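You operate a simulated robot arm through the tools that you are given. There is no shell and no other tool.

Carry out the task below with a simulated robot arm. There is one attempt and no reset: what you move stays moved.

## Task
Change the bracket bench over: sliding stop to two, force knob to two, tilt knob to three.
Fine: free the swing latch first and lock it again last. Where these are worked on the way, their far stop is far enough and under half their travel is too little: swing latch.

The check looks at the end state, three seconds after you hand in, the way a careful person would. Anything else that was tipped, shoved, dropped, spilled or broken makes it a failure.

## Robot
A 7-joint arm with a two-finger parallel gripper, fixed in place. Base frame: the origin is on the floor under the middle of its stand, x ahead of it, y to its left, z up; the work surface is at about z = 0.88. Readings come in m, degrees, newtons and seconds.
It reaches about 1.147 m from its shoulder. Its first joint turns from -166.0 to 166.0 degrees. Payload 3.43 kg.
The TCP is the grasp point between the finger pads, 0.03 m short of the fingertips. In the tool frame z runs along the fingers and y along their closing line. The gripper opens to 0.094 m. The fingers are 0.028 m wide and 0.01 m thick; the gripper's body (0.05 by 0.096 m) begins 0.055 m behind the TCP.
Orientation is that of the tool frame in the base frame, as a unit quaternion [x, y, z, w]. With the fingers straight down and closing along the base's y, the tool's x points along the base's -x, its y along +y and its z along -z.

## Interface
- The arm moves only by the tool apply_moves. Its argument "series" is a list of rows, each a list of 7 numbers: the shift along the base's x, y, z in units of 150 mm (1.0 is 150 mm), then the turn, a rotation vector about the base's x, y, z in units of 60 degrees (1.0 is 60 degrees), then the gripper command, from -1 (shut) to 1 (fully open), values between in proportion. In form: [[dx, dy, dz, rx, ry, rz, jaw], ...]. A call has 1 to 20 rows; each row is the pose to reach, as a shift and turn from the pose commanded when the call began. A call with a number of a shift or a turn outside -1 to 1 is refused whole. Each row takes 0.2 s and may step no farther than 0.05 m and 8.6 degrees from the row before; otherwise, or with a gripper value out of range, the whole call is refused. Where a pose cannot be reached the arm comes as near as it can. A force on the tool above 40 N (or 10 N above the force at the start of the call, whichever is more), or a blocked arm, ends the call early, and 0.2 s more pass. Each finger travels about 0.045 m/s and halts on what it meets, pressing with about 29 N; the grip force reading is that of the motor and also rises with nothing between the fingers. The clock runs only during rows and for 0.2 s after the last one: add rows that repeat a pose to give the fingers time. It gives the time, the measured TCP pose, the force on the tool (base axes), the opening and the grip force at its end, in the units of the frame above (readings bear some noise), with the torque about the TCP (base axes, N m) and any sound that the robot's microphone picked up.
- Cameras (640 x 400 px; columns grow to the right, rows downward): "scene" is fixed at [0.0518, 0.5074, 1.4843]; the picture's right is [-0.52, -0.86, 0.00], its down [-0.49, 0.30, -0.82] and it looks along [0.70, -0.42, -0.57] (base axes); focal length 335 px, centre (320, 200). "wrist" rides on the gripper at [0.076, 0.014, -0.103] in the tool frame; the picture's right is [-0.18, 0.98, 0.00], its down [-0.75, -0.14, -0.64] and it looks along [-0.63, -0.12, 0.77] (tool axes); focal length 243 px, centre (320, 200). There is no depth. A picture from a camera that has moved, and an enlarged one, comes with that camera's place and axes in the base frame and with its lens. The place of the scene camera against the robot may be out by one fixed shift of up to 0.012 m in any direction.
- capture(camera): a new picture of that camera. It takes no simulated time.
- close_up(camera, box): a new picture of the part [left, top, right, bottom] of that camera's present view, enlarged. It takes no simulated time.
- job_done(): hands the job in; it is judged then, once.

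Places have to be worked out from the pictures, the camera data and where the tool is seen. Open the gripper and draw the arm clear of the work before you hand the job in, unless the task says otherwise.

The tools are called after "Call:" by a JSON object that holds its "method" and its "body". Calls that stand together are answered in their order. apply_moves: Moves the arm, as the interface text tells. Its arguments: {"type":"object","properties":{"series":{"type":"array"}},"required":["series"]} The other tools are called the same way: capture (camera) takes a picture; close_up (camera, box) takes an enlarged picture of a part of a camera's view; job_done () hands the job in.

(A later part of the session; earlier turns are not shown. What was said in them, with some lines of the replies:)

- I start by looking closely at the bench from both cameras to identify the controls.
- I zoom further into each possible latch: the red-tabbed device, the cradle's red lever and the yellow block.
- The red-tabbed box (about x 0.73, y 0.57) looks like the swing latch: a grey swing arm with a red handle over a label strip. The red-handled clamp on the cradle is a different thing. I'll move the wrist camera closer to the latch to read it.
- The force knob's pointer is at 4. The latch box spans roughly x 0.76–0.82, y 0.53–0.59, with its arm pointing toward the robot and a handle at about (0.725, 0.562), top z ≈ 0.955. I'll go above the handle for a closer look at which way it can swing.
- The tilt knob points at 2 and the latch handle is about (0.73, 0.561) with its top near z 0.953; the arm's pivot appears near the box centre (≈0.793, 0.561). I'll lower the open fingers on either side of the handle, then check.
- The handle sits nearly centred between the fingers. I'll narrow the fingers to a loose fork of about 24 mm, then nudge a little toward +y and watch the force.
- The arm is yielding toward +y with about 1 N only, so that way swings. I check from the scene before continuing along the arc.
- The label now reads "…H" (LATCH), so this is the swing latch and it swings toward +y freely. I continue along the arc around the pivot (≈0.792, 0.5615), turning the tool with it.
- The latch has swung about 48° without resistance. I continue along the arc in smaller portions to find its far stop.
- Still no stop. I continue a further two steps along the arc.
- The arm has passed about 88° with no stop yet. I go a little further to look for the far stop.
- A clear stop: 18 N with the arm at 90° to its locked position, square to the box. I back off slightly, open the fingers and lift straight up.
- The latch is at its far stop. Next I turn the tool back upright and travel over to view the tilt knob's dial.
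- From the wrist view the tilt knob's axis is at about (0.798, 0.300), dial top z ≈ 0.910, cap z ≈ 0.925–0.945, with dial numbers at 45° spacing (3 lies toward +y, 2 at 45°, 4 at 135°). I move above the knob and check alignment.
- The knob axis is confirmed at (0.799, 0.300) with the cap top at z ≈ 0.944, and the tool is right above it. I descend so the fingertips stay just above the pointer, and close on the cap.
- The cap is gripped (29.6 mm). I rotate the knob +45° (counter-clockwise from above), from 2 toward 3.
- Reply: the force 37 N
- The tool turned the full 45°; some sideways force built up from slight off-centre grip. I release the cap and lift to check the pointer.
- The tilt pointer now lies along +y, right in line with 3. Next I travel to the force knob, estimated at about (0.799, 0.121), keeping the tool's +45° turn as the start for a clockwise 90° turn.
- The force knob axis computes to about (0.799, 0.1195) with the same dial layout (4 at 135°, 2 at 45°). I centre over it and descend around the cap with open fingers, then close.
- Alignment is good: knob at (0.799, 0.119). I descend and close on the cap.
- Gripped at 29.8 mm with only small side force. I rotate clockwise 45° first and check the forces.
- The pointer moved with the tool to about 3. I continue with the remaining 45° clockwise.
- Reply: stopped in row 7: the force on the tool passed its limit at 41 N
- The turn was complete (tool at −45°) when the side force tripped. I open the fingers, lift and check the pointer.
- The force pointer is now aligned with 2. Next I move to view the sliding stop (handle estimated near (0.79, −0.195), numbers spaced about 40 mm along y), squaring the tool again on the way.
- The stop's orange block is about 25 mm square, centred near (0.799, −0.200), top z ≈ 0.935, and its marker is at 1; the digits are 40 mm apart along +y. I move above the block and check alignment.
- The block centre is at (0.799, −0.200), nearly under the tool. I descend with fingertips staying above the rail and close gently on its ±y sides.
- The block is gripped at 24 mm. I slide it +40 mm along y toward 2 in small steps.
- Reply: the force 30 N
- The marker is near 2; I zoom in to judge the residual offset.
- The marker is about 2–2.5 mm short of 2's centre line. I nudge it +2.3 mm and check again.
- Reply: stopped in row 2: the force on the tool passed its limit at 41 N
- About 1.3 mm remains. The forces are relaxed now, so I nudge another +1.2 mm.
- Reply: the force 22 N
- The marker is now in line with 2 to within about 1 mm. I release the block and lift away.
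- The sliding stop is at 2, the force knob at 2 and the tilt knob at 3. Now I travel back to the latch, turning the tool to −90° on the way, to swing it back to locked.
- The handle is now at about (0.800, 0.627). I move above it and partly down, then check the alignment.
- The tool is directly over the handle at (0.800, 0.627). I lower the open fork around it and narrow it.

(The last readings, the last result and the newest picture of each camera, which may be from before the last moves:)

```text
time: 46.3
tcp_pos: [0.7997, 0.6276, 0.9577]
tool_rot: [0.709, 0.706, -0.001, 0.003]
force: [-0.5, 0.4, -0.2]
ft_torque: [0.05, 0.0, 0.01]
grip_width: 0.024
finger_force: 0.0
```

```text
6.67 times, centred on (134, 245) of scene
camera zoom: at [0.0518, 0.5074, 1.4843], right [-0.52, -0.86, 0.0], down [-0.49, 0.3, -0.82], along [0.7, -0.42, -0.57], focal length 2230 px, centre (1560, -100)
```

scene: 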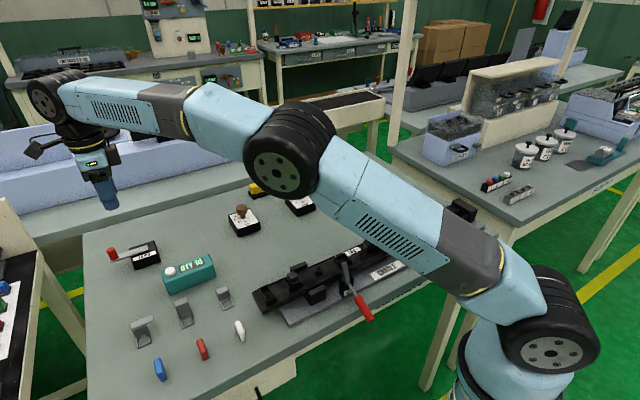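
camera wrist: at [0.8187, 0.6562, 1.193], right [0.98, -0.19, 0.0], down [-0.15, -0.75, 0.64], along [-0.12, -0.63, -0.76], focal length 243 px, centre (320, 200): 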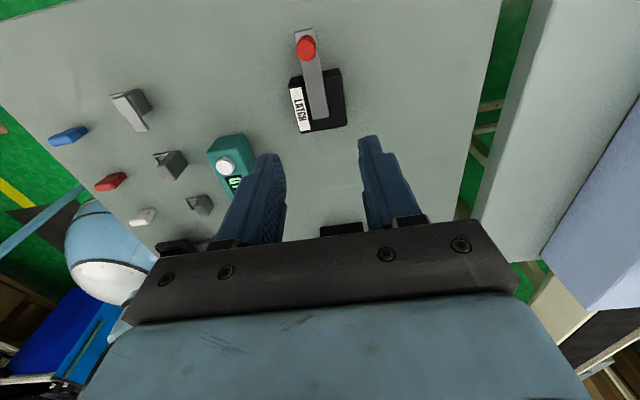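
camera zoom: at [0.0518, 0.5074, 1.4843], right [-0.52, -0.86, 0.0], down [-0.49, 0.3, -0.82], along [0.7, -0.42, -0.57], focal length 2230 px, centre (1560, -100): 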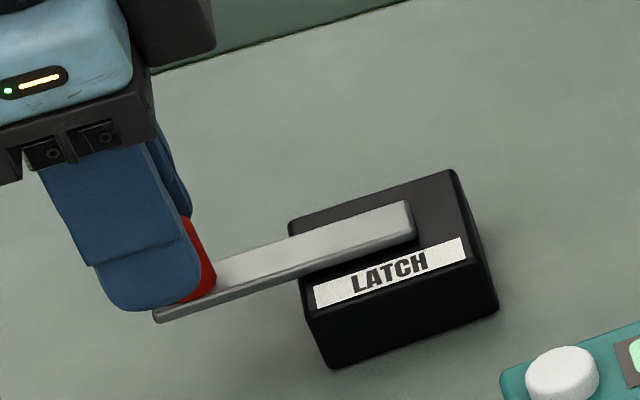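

The fork is around the handle with no contact force. I swing the latch back along the arc toward locked, about 48° first.

Call:
{"method": "apply_moves", "body": {"series": [[-0.0627, -0.0027, 0, 0, 0, 0.133, -0.49], [-0.124, -0.014, 0, 0, 0, 0.267, -0.49], [-0.1827, -0.034, 0, 0, 0, 0.4, -0.49], [-0.2387, -0.0613, 0, 0, 0, 0.533, -0.49], [-0.29, -0.0967, 0, 0, 0, 0.667, -0.49], [-0.336, -0.1387, 0, 0, 0, 0.8, -0.49], [-0.336, -0.1387, 0, 0, 0, 0.8, -0.49]]}}

Call:
{"method": "close_up", "body": {"camera": "wrist", "box": [240, 110, 400, 240]}}

Call:
{"method": "close_up", "body": {"camera": "scene", "box": [86, 225, 182, 285]}}

```text
time: 47.9
tcp_pos: [0.7489, 0.6064, 0.9612]
tool_rot: [0.359, 0.933, 0.0, 0.003]
force: [-0.5, -0.1, 0.2]
ft_torque: [0.0, -0.01, 0.0]
grip_width: 0.0242
finger_force: 0.1
```

```text
3.08 times, centred on (320, 175) of wrist
camera zoom: at [0.7024, 0.6685, 1.062], right [0.8, 0.61, 0.0], down [0.46, -0.61, 0.65], along [0.39, -0.51, -0.76], focal length 746 px, centre (320, 277)
```

zoom: 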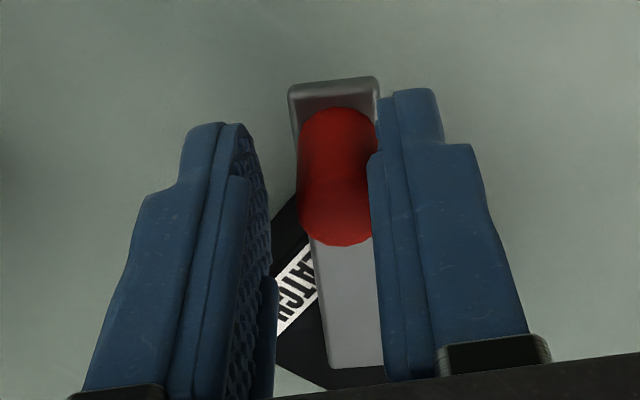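

```text
6.67 times, centred on (134, 255) of scene
camera zoom: at [0.0518, 0.5074, 1.4843], right [-0.52, -0.86, 0.0], down [-0.49, 0.3, -0.82], along [0.7, -0.42, -0.57], focal length 2230 px, centre (1560, -167)
```

zoom: 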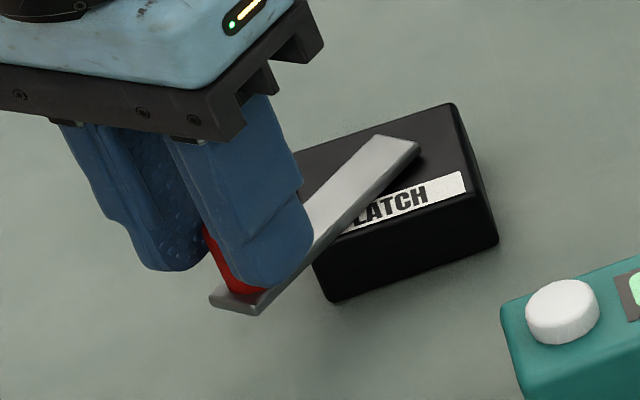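

The handle follows cleanly. I continue the arc to about 7° short of locked.

Call:
{"method": "apply_moves", "body": {"series": [[-0.04, -0.048, 0, 0, 0, 0.133, -0.49], [-0.0727, -0.1013, 0, 0, 0, 0.267, -0.49], [-0.0973, -0.158, 0, 0, 0, 0.4, -0.49], [-0.114, -0.218, 0, 0, 0, 0.533, -0.49], [-0.1227, -0.28, 0, 0, 0, 0.667, -0.49], [-0.1227, -0.28, 0, 0, 0, 0.667, -0.49]]}}

Call:
{"method": "close_up", "body": {"camera": "wrist", "box": [240, 110, 400, 240]}}

Call:
{"method": "close_up", "body": {"camera": "scene", "box": [98, 225, 178, 275]}}

```text
time: 49.3
tcp_pos: [0.7313, 0.5659, 0.9583]
tool_rot: [0.018, 1.0, 0.001, 0.002]
force: [0.5, 0.0, -0.9]
ft_torque: [0.03, 0.0, -0.02]
grip_width: 0.0244
finger_force: 0.6
```

```text
3.08 times, centred on (320, 175) of wrist
camera zoom: at [0.6549, 0.5812, 1.0613], right [0.22, 0.98, 0.0], down [0.75, -0.17, 0.64], along [0.63, -0.14, -0.76], focal length 746 px, centre (320, 277)
```

zoom: 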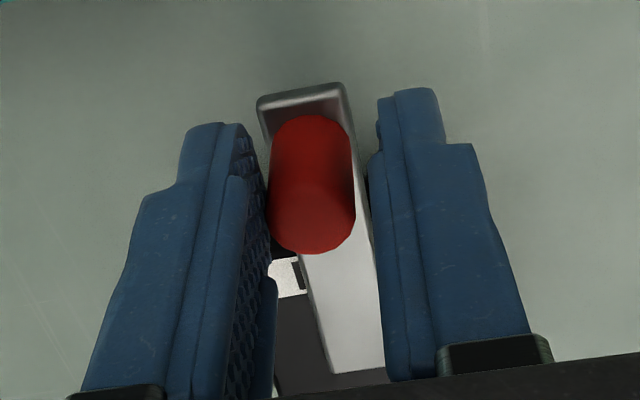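

```text
8.00 times, centred on (138, 250) of scene
camera zoom: at [0.0518, 0.5074, 1.4843], right [-0.52, -0.86, 0.0], down [-0.49, 0.3, -0.82], along [0.7, -0.42, -0.57], focal length 2677 px, centre (1776, -200)
```

zoom: 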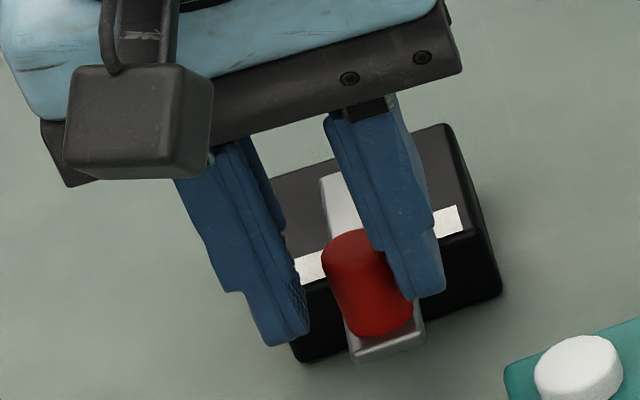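

The handle has run ahead to the −y side of the fork, apparently at the locked position. I open and lift to see exactly where it sits before any final push.

Call:
{"method": "apply_moves", "body": {"series": [[0, -0.02, 0, 0, 0, 0.03, -0.2], [0, -0.02, 0, 0, 0, 0.03, 0.2], [0, -0.02, 0.2, 0, 0, 0.03, 0.2], [0, -0.02, 0.47, 0, 0, 0.03, 0.2], [0, -0.02, 0.47, 0, 0, 0.03, 0.2]]}}

Call:
{"method": "close_up", "body": {"camera": "scene", "box": [120, 230, 184, 270]}}

Call:
{"method": "close_up", "body": {"camera": "wrist", "box": [272, 95, 400, 205]}}

```text
time: 50.5
tcp_pos: [0.7303, 0.561, 1.0246]
tool_rot: [0.003, 1.0, 0.0, 0.003]
force: [-0.1, 0.4, 0.3]
ft_torque: [-0.02, 0.0, 0.03]
grip_width: 0.0563
finger_force: 0.1
```

```text
10.00 times, centred on (152, 250) of scene
camera zoom: at [0.0518, 0.5074, 1.4843], right [-0.52, -0.86, 0.0], down [-0.49, 0.3, -0.82], along [0.7, -0.42, -0.57], focal length 3346 px, centre (2000, -300)
```

zoom: 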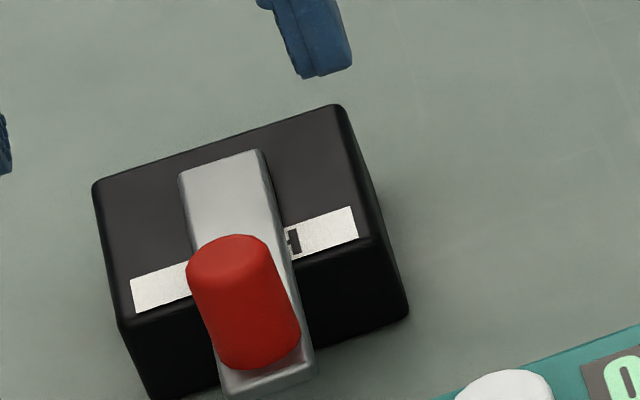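

```text
3.64 times, centred on (336, 150) of wrist
camera zoom: at [0.6538, 0.5748, 1.1268], right [0.19, 0.98, 0.0], down [0.75, -0.15, 0.65], along [0.63, -0.12, -0.76], focal length 882 px, centre (262, 382)
```

zoom: 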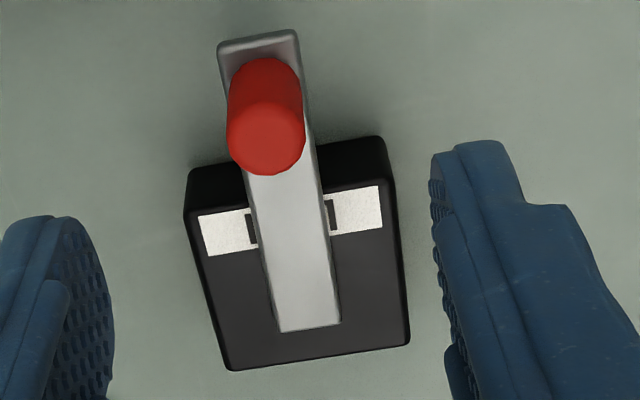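

The arm is back to within about half a degree of its original locked position. To be sure it is seated, I go down once more and give it a gentle press toward its stop.

Call:
{"method": "apply_moves", "body": {"series": [[0, 0, -0.25, 0, 0, 0, 0.2], [0, 0, -0.465, 0, 0, 0, 0.0], [0, 0, -0.465, 0, 0, 0, -0.3], [0, 0, -0.465, 0, 0, 0, -0.45], [0, -0.015, -0.465, 0, 0, 0, -0.45], [0, -0.03, -0.465, 0, 0, 0, -0.45], [0, -0.038, -0.465, 0, 0, 0, -0.45]]}}

Call:
{"method": "close_up", "body": {"camera": "wrist", "box": [240, 110, 400, 240]}}

Call:
{"method": "close_up", "body": {"camera": "scene", "box": [120, 230, 184, 270]}}

```text
time: 52.1
tcp_pos: [0.732, 0.5572, 0.9588]
tool_rot: [0.003, 1.0, 0.001, 0.002]
force: [-0.7, -0.8, -0.3]
ft_torque: [0.0, 0.0, 0.04]
grip_width: 0.0259
finger_force: 0.0
```

```text
3.08 times, centred on (320, 175) of wrist
camera zoom: at [0.6545, 0.571, 1.0612], right [0.19, 0.98, 0.0], down [0.75, -0.15, 0.64], along [0.63, -0.12, -0.76], focal length 746 px, centre (320, 277)
```

zoom: 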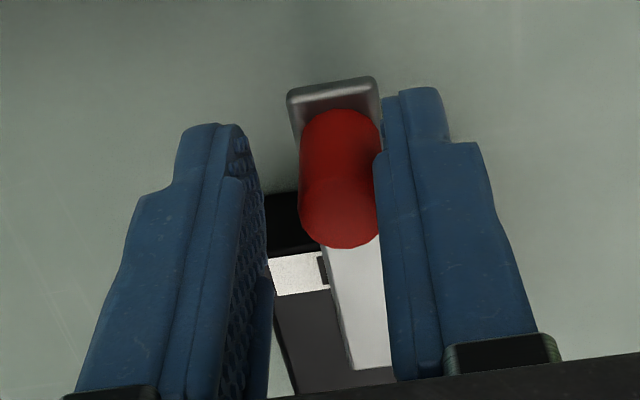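

```text
10.00 times, centred on (152, 250) of scene
camera zoom: at [0.0518, 0.5074, 1.4843], right [-0.52, -0.86, 0.0], down [-0.49, 0.3, -0.82], along [0.7, -0.42, -0.57], focal length 3346 px, centre (2000, -300)
```

zoom: 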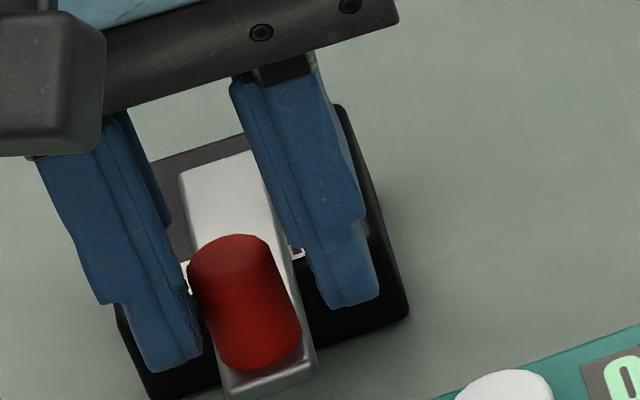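

The +y finger is just about at the handle. I press on by up to 2.7 mm and watch the force.

Call:
{"method": "apply_moves", "body": {"series": [[0, -0.006, 0, 0, 0, 0, -0.45], [0, -0.012, 0, 0, 0, 0, -0.45], [0, -0.018, 0, 0, 0, 0, -0.45]]}}

Call:
{"method": "close_up", "body": {"camera": "scene", "box": [120, 230, 184, 270]}}

```text
time: 52.9
tcp_pos: [0.7315, 0.5539, 0.9601]
tool_rot: [0.003, 1.0, 0.002, 0.003]
force: [2.0, 6.9, 0.5]
ft_torque: [0.21, -0.1, 0.02]
grip_width: 0.0294
finger_force: 3.5
```

```text
10.00 times, centred on (152, 250) of scene
camera zoom: at [0.0518, 0.5074, 1.4843], right [-0.52, -0.86, 0.0], down [-0.49, 0.3, -0.82], along [0.7, -0.42, -0.57], focal length 3346 px, centre (2000, -300)
```

zoom: 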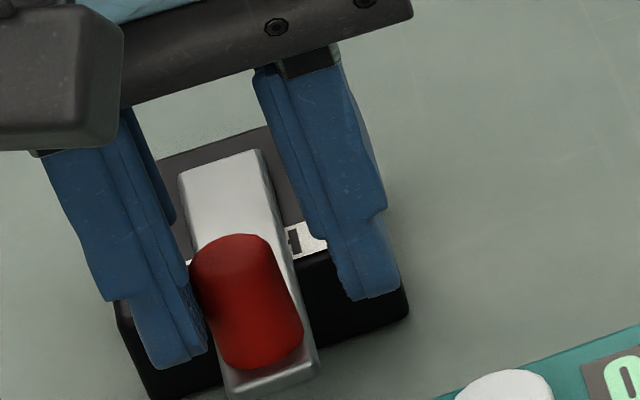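

It meets its stop with 7 N and the arm is back exactly where it started: latch locked. I ease off, open the fingers and lift clear.

Call:
{"method": "apply_moves", "body": {"series": [[0, 0.02, 0, 0, 0, 0, -0.3], [0, 0.04, 0, 0, 0, 0, 0.0], [0, 0.04, 0.0, 0, 0, 0, 0.2], [0, 0.04, 0.2, 0, 0, 0, 0.3], [0, 0.04, 0.5, 0, 0, 0, 0.5], [0, 0.04, 0.8, 0, 0, 0, 0.7], [0, 0.04, 1.0, 0, 0, 0, 1.0]]}}

Call:
{"method": "apply_moves", "body": {"series": [[-0.25, -0.2, 0.1, 0, 0, 0, 1], [-0.5, -0.4, 0.3, 0, 0, 0, 1], [-0.75, -0.6, 0.5, 0, 0, 0, 1], [-1.0, -0.8, 0.7, 0, 0, 0, 1], [-1.0, -0.8, 0.7, 0, 0, 0, 1]]}}

Call:
{"method": "capture", "body": {"camera": "scene"}}

Call:
{"method": "close_up", "body": {"camera": "scene", "box": [120, 230, 184, 270]}}

Call:
{"method": "close_up", "body": {"camera": "scene", "box": [220, 150, 420, 275]}}

```text
time: 54.5
tcp_pos: [0.7299, 0.5615, 1.1134]
tool_rot: [0.002, 1.0, 0.0, 0.001]
force: [0.2, 1.0, -0.4]
ft_torque: [-0.02, 0.02, -0.05]
grip_width: 0.094
finger_force: 0.0
```

```text
refused: row 1 steps farther than a row can; nothing moved
```

```text
taken
```

scene: 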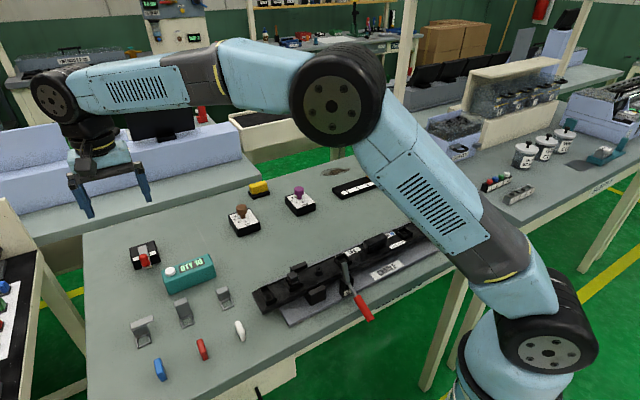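

```text
10.00 times, centred on (152, 250) of scene
camera zoom: at [0.0518, 0.5074, 1.4843], right [-0.52, -0.86, 0.0], down [-0.49, 0.3, -0.82], along [0.7, -0.42, -0.57], focal length 3346 px, centre (2000, -300)
```

zoom: 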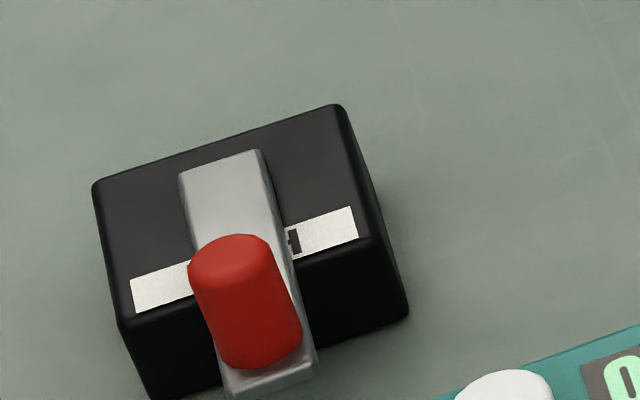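

```text
3.20 times, centred on (320, 212) of scene
camera zoom: at [0.0518, 0.5074, 1.4843], right [-0.52, -0.86, 0.0], down [-0.49, 0.3, -0.82], along [0.7, -0.42, -0.57], focal length 1071 px, centre (320, 160)
```

zoom: 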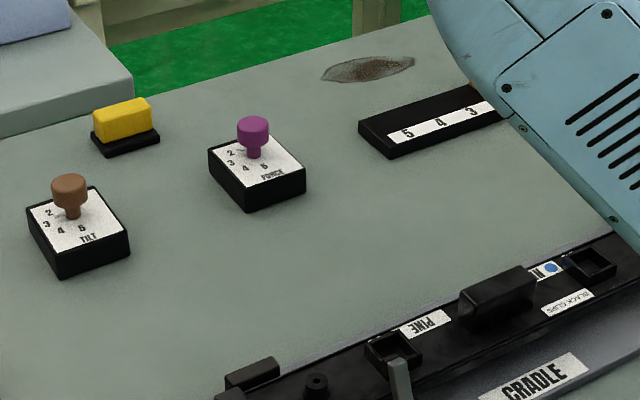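

The latch matches its original locked image. The retreat was refused for step size, so I repeat it in smaller steps, drawing the arm up and back to see everything.

Call:
{"method": "apply_moves", "body": {"series": [[-0.2, -0.16, 0.14, 0, 0, 0, 1], [-0.4, -0.32, 0.28, 0, 0, 0, 1], [-0.6, -0.48, 0.42, 0, 0, 0, 1], [-0.8, -0.64, 0.56, 0, 0, 0, 1], [-1.0, -0.8, 0.7, 0, 0, 0, 1], [-1.0, -0.8, 0.7, 0, 0, 0, 1]]}}

Call:
{"method": "apply_moves", "body": {"series": [[-0.1, -0.2, 0.05, 0, 0, 0, 1], [-0.2, -0.4, 0.1, 0, 0, 0, 1], [-0.3, -0.6, 0.15, 0, 0, 0, 1], [-0.4, -0.8, 0.2, 0, 0, 0, 1], [-0.5, -0.95, 0.2, 0, 0, 0, 1], [-0.5, -0.95, 0.2, 0, 0, 0, 1]]}}

Call:
{"method": "capture", "body": {"camera": "scene"}}

Call:
{"method": "close_up", "body": {"camera": "scene", "box": [220, 150, 420, 275]}}

Call:
{"method": "close_up", "body": {"camera": "scene", "box": [110, 230, 190, 280]}}

Call:
{"method": "capture", "body": {"camera": "wrist"}}

```text
time: 55.9
tcp_pos: [0.578, 0.441, 1.2165]
tool_rot: [0.003, 1.0, 0.0, 0.002]
force: [-0.5, -0.1, 0.5]
ft_torque: [0.01, -0.02, 0.02]
grip_width: 0.0938
finger_force: 0.1
```

```text
time: 57.3
tcp_pos: [0.5048, 0.2968, 1.2457]
tool_rot: [0.003, 1.0, 0.001, 0.002]
force: [0.5, 0.9, 0.3]
ft_torque: [-0.02, -0.02, 0.0]
grip_width: 0.094
finger_force: 0.0
```

```text
taken
```

scene: 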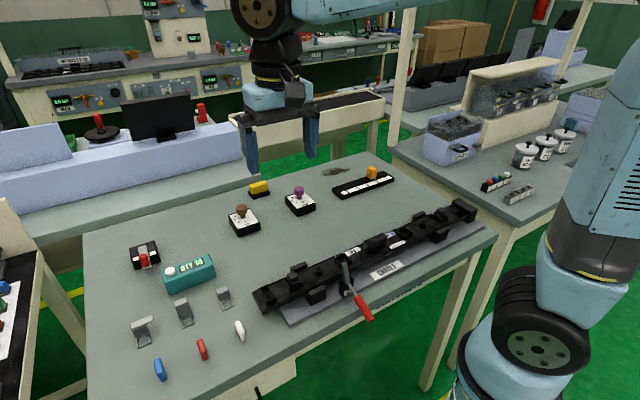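

```text
3.20 times, centred on (320, 212) of scene
camera zoom: at [0.0518, 0.5074, 1.4843], right [-0.52, -0.86, 0.0], down [-0.49, 0.3, -0.82], along [0.7, -0.42, -0.57], focal length 1071 px, centre (320, 160)
```

zoom: 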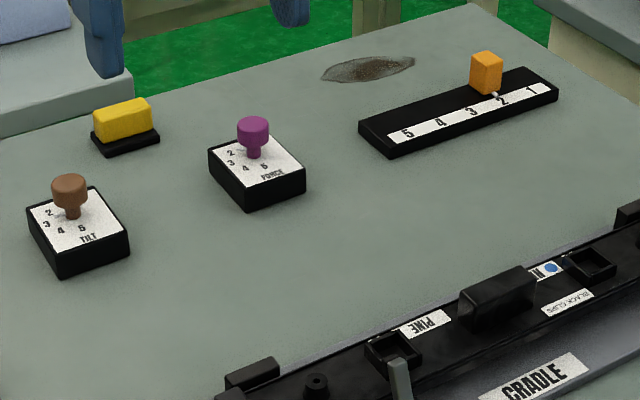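

```text
8.00 times, centred on (150, 255) of scene
camera zoom: at [0.0518, 0.5074, 1.4843], right [-0.52, -0.86, 0.0], down [-0.49, 0.3, -0.82], along [0.7, -0.42, -0.57], focal length 2677 px, centre (1680, -240)
```

zoom: 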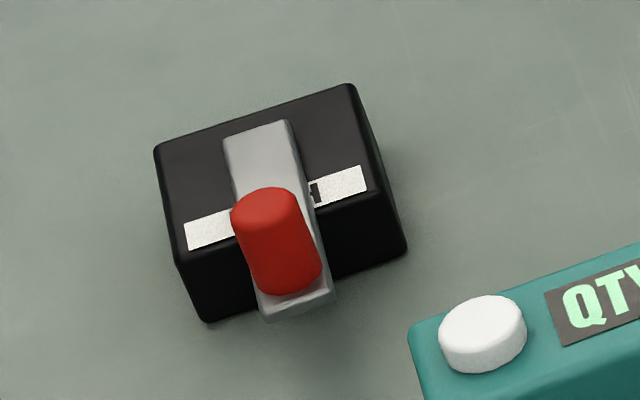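

```text
taken
camera wrist: at [0.4282, 0.3114, 1.3479], right [0.19, 0.98, 0.0], down [0.75, -0.15, 0.64], along [0.63, -0.12, -0.76], focal length 243 px, centre (320, 200)
```

wrist: 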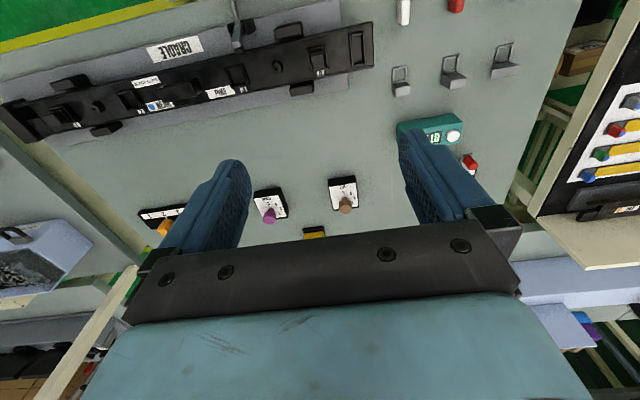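

One last close check of the three pointers before handing in.

Call:
{"method": "close_up", "body": {"camera": "scene", "box": [228, 200, 260, 225]}}

Call:
{"method": "close_up", "body": {"camera": "scene", "box": [284, 180, 316, 205]}}

Call:
{"method": "close_up", "body": {"camera": "scene", "box": [360, 165, 392, 190]}}

```text
16.00 times, centred on (244, 212) of scene
camera zoom: at [0.0518, 0.5074, 1.4843], right [-0.52, -0.86, 0.0], down [-0.49, 0.3, -0.82], along [0.7, -0.42, -0.57], focal length 5353 px, centre (1536, 0)
```

zoom: 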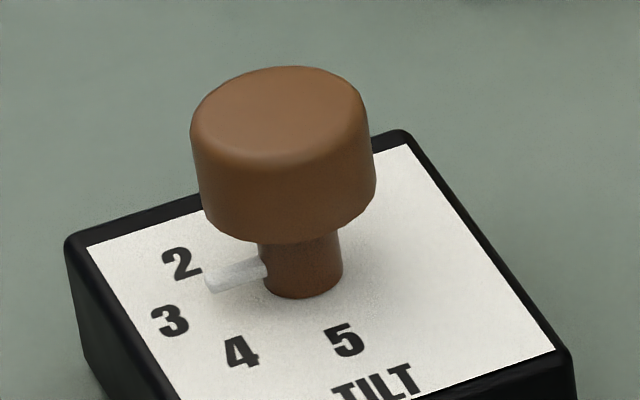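

```text
16.00 times, centred on (300, 192) of scene
camera zoom: at [0.0518, 0.5074, 1.4843], right [-0.52, -0.86, 0.0], down [-0.49, 0.3, -0.82], along [0.7, -0.42, -0.57], focal length 5353 px, centre (640, 320)
```

zoom: 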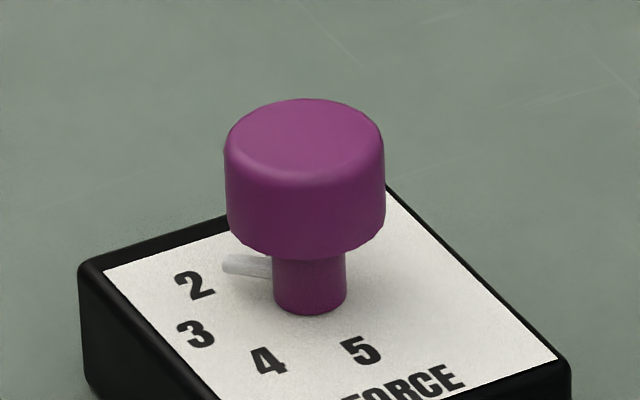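

```text
16.00 times, centred on (376, 178) of scene
camera zoom: at [0.0518, 0.5074, 1.4843], right [-0.52, -0.86, 0.0], down [-0.49, 0.3, -0.82], along [0.7, -0.42, -0.57], focal length 5353 px, centre (-576, 560)
```

zoom: 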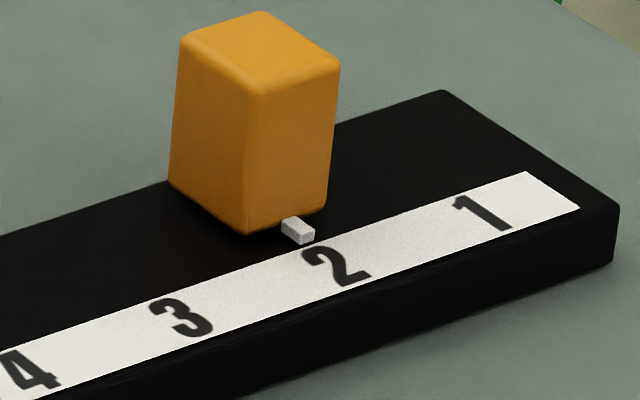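

The tilt pointer's tip looks very slightly different from right after I set it, so I want a better view before handing in. I'll bring the wrist camera round to the +y side of the tilt dial, where the pointer faces the camera.

Call:
{"method": "apply_moves", "body": {"series": [[0.2, 0.12, -0.0, 0, 0, -0.125, 1], [0.4, 0.24, -0.0, 0, 0, -0.25, 0.8], [0.6, 0.36, -0.0, 0, 0, -0.375, 0.6], [0.8, 0.48, -0.1, 0, 0, -0.5, 0.5], [0.95, 0.6, -0.2, 0, 0, -0.625, 0.5], [1.0, 0.7, -0.4, 0, 0, -0.75, 0.5]]}}

Call:
{"method": "apply_moves", "body": {"series": [[0.18, 0.05, -0.15, 0, 0, -0.125, 0.5], [0.36, 0.1, -0.3, 0, 0, -0.25, 0.5], [0.54, 0.13, -0.45, 0, 0, -0.375, 0.5], [0.72, 0.15, -0.6, 0, 0, -0.5, 0.5], [0.9, 0.15, -0.75, 0, 0, -0.625, 0.5], [1.0, 0.15, -0.9, 0, 0, -0.75, 0.5], [1.0, 0.15, -0.9, 0, 0, -0.75, 0.5]]}}

Call:
{"method": "capture", "body": {"camera": "wrist"}}

Call:
{"method": "close_up", "body": {"camera": "scene", "box": [228, 200, 260, 225]}}

```text
time: 58.7
tcp_pos: [0.6588, 0.3989, 1.1877]
tool_rot: [0.387, 0.922, 0.001, 0.003]
force: [-0.5, -0.4, 0.4]
ft_torque: [0.03, -0.01, 0.01]
grip_width: 0.0703
finger_force: 0.1
```

```text
time: 60.3
tcp_pos: [0.808, 0.4247, 1.0489]
tool_rot: [0.709, 0.705, -0.001, 0.003]
force: [0.9, -0.3, 0.0]
ft_torque: [0.01, 0.0, -0.01]
grip_width: 0.0704
finger_force: 0.0
```

```text
taken
camera wrist: at [0.8233, 0.5008, 1.1508], right [0.98, -0.19, 0.0], down [-0.15, -0.75, 0.65], along [-0.12, -0.63, -0.76], focal length 243 px, centre (320, 200)
```

wrist: 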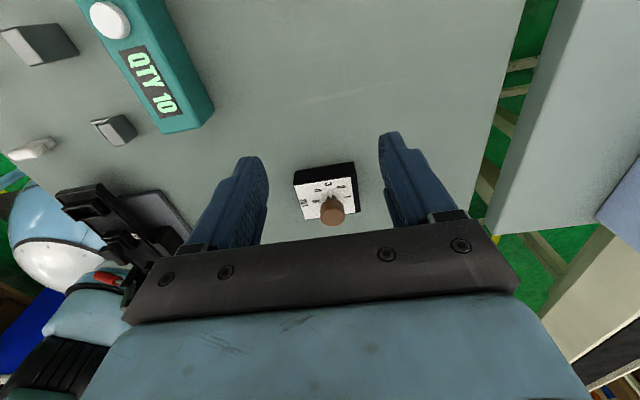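

```text
16.00 times, centred on (244, 212) of scene
camera zoom: at [0.0518, 0.5074, 1.4843], right [-0.52, -0.86, 0.0], down [-0.49, 0.3, -0.82], along [0.7, -0.42, -0.57], focal length 5353 px, centre (1536, 0)
```

zoom: 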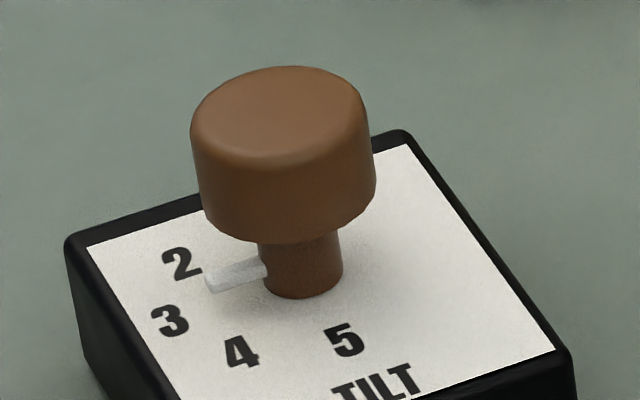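

Call:
{"method": "close_up", "body": {"camera": "wrist", "box": [285, 155, 365, 230]}}

Call:
{"method": "close_up", "body": {"camera": "wrist", "box": [305, 172, 353, 202]}}

```text
5.33 times, centred on (325, 192) of wrist
camera zoom: at [0.8233, 0.5008, 1.1508], right [0.98, -0.19, 0.0], down [-0.15, -0.75, 0.65], along [-0.12, -0.63, -0.76], focal length 1294 px, centre (293, 240)
```

zoom: 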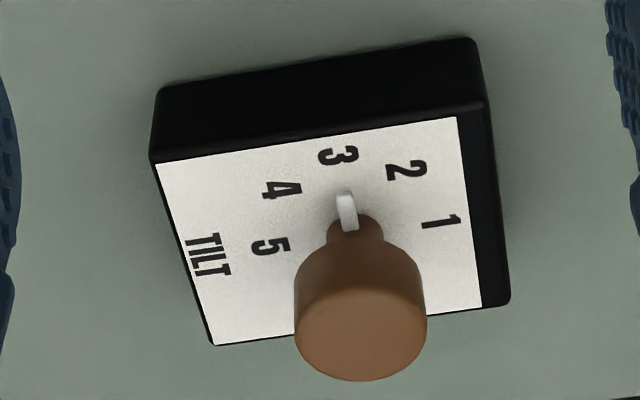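

```text
13.33 times, centred on (329, 187) of wrist
camera zoom: at [0.8233, 0.5008, 1.1508], right [0.98, -0.19, 0.0], down [-0.15, -0.75, 0.65], along [-0.12, -0.63, -0.76], focal length 3235 px, centre (200, 373)
```

zoom: 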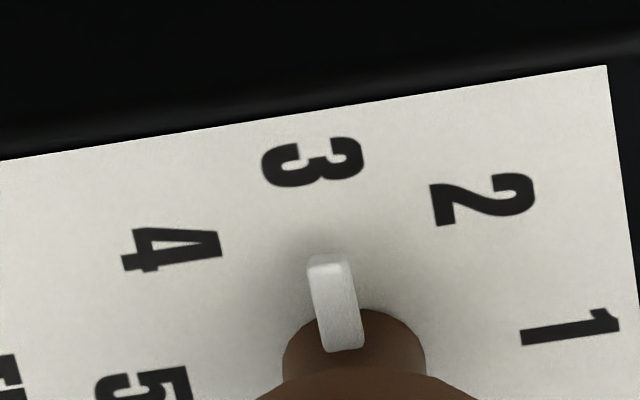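

From this side the tilt pointer aims squarely at 3, so the setting is right. I now draw the arm up and clear again.

Call:
{"method": "apply_moves", "body": {"series": [[0, 0, 0.25, 0, 0, 0, 0.6], [0, 0, 0.5, 0, 0, 0, 0.8], [-0.2, 0, 0.7, 0, 0, 0.125, 1], [-0.4, 0, 0.9, 0, 0, 0.25, 1], [-0.6, 0, 1.0, 0, 0, 0.375, 1], [-0.8, 0, 1.0, 0, 0, 0.5, 1], [-1.0, 0, 1.0, 0, 0, 0.6, 1]]}}

Call:
{"method": "apply_moves", "body": {"series": [[-0.2, -0.1, 0.05, 0, 0, 0.125, 1], [-0.4, -0.2, 0.1, 0, 0, 0.25, 1], [-0.6, -0.4, 0.15, 0, 0, 0.375, 1], [-0.8, -0.6, 0.2, 0, 0, 0.5, 1], [-1.0, -0.8, 0.2, 0, 0, 0.625, 1], [-1.0, -0.8, 0.2, 0, 0, 0.75, 1], [-1.0, -0.8, 0.2, 0, 0, 0.75, 1]]}}

Call:
{"method": "capture", "body": {"camera": "scene"}}

Call:
{"method": "close_up", "body": {"camera": "scene", "box": [110, 230, 190, 280]}}

Call:
{"method": "close_up", "body": {"camera": "scene", "box": [220, 150, 420, 275]}}

```text
time: 61.9
tcp_pos: [0.655, 0.4243, 1.1991]
tool_rot: [0.456, 0.89, -0.001, 0.002]
force: [0.4, -0.7, -0.5]
ft_torque: [-0.02, 0.05, 0.0]
grip_width: 0.0939
finger_force: 0.1
```

```text
time: 63.5
tcp_pos: [0.5061, 0.3037, 1.2281]
tool_rot: [0.081, 0.997, 0.001, 0.003]
force: [-0.2, -0.6, -0.5]
ft_torque: [-0.02, -0.01, 0.0]
grip_width: 0.094
finger_force: 0.1
```

```text
taken
```

scene: 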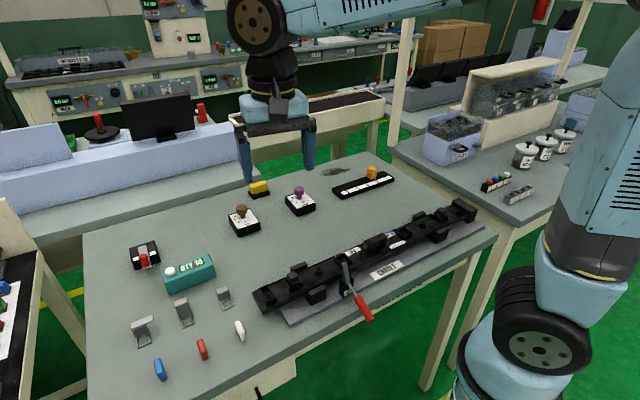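

```text
8.00 times, centred on (150, 255) of scene
camera zoom: at [0.0518, 0.5074, 1.4843], right [-0.52, -0.86, 0.0], down [-0.49, 0.3, -0.82], along [0.7, -0.42, -0.57], focal length 2677 px, centre (1680, -240)
```

zoom: 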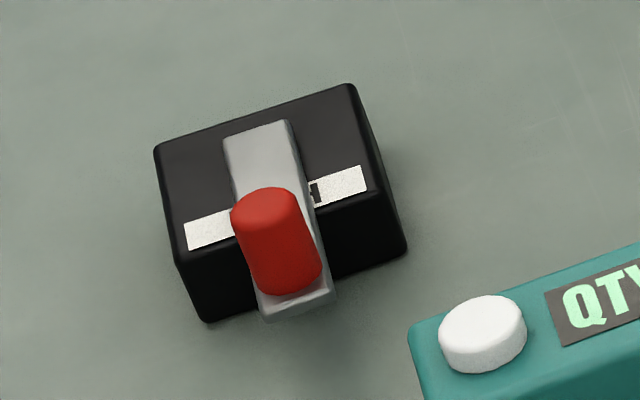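

```text
3.20 times, centred on (320, 212) of scene
camera zoom: at [0.0518, 0.5074, 1.4843], right [-0.52, -0.86, 0.0], down [-0.49, 0.3, -0.82], along [0.7, -0.42, -0.57], focal length 1071 px, centre (320, 160)
```

zoom: 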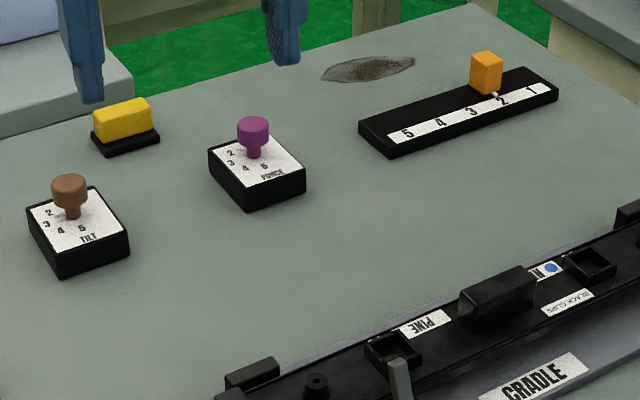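

The final pictures show the sliding stop at 2, the force knob at 2, the tilt knob at 3 and the latch locked. Nothing else has moved, and the arm is clear with the gripper open, so I hand in.

Call:
{"method": "job_done", "body": {}}

```text
The job is handed in.
```

The bracket bench is changed over and handed in. The check's verdict has not come back to me.

- **Sliding stop:** moved from 1 to 2; its marker lines up with the 2 to within about 1 mm.
- **Force knob:** turned from 4 to 2; the pointer sits on 2.
- **Tilt knob:** turned from 2 to 3. Its pointer looked a few degrees different later on, so I viewed it from another side, and it aims straight at 3.
- **Swing latch:** freed first by swinging it 90° to its far stop, and locked again last. I pressed it home until it met its stop, and it is back where it started.

Side forces briefly passed the 40 N limit twice, once on the force knob and once on the sliding stop. Each time the arm stopped itself. The last pictures show nothing else on the bench moved. The arm is clear with the gripper open.
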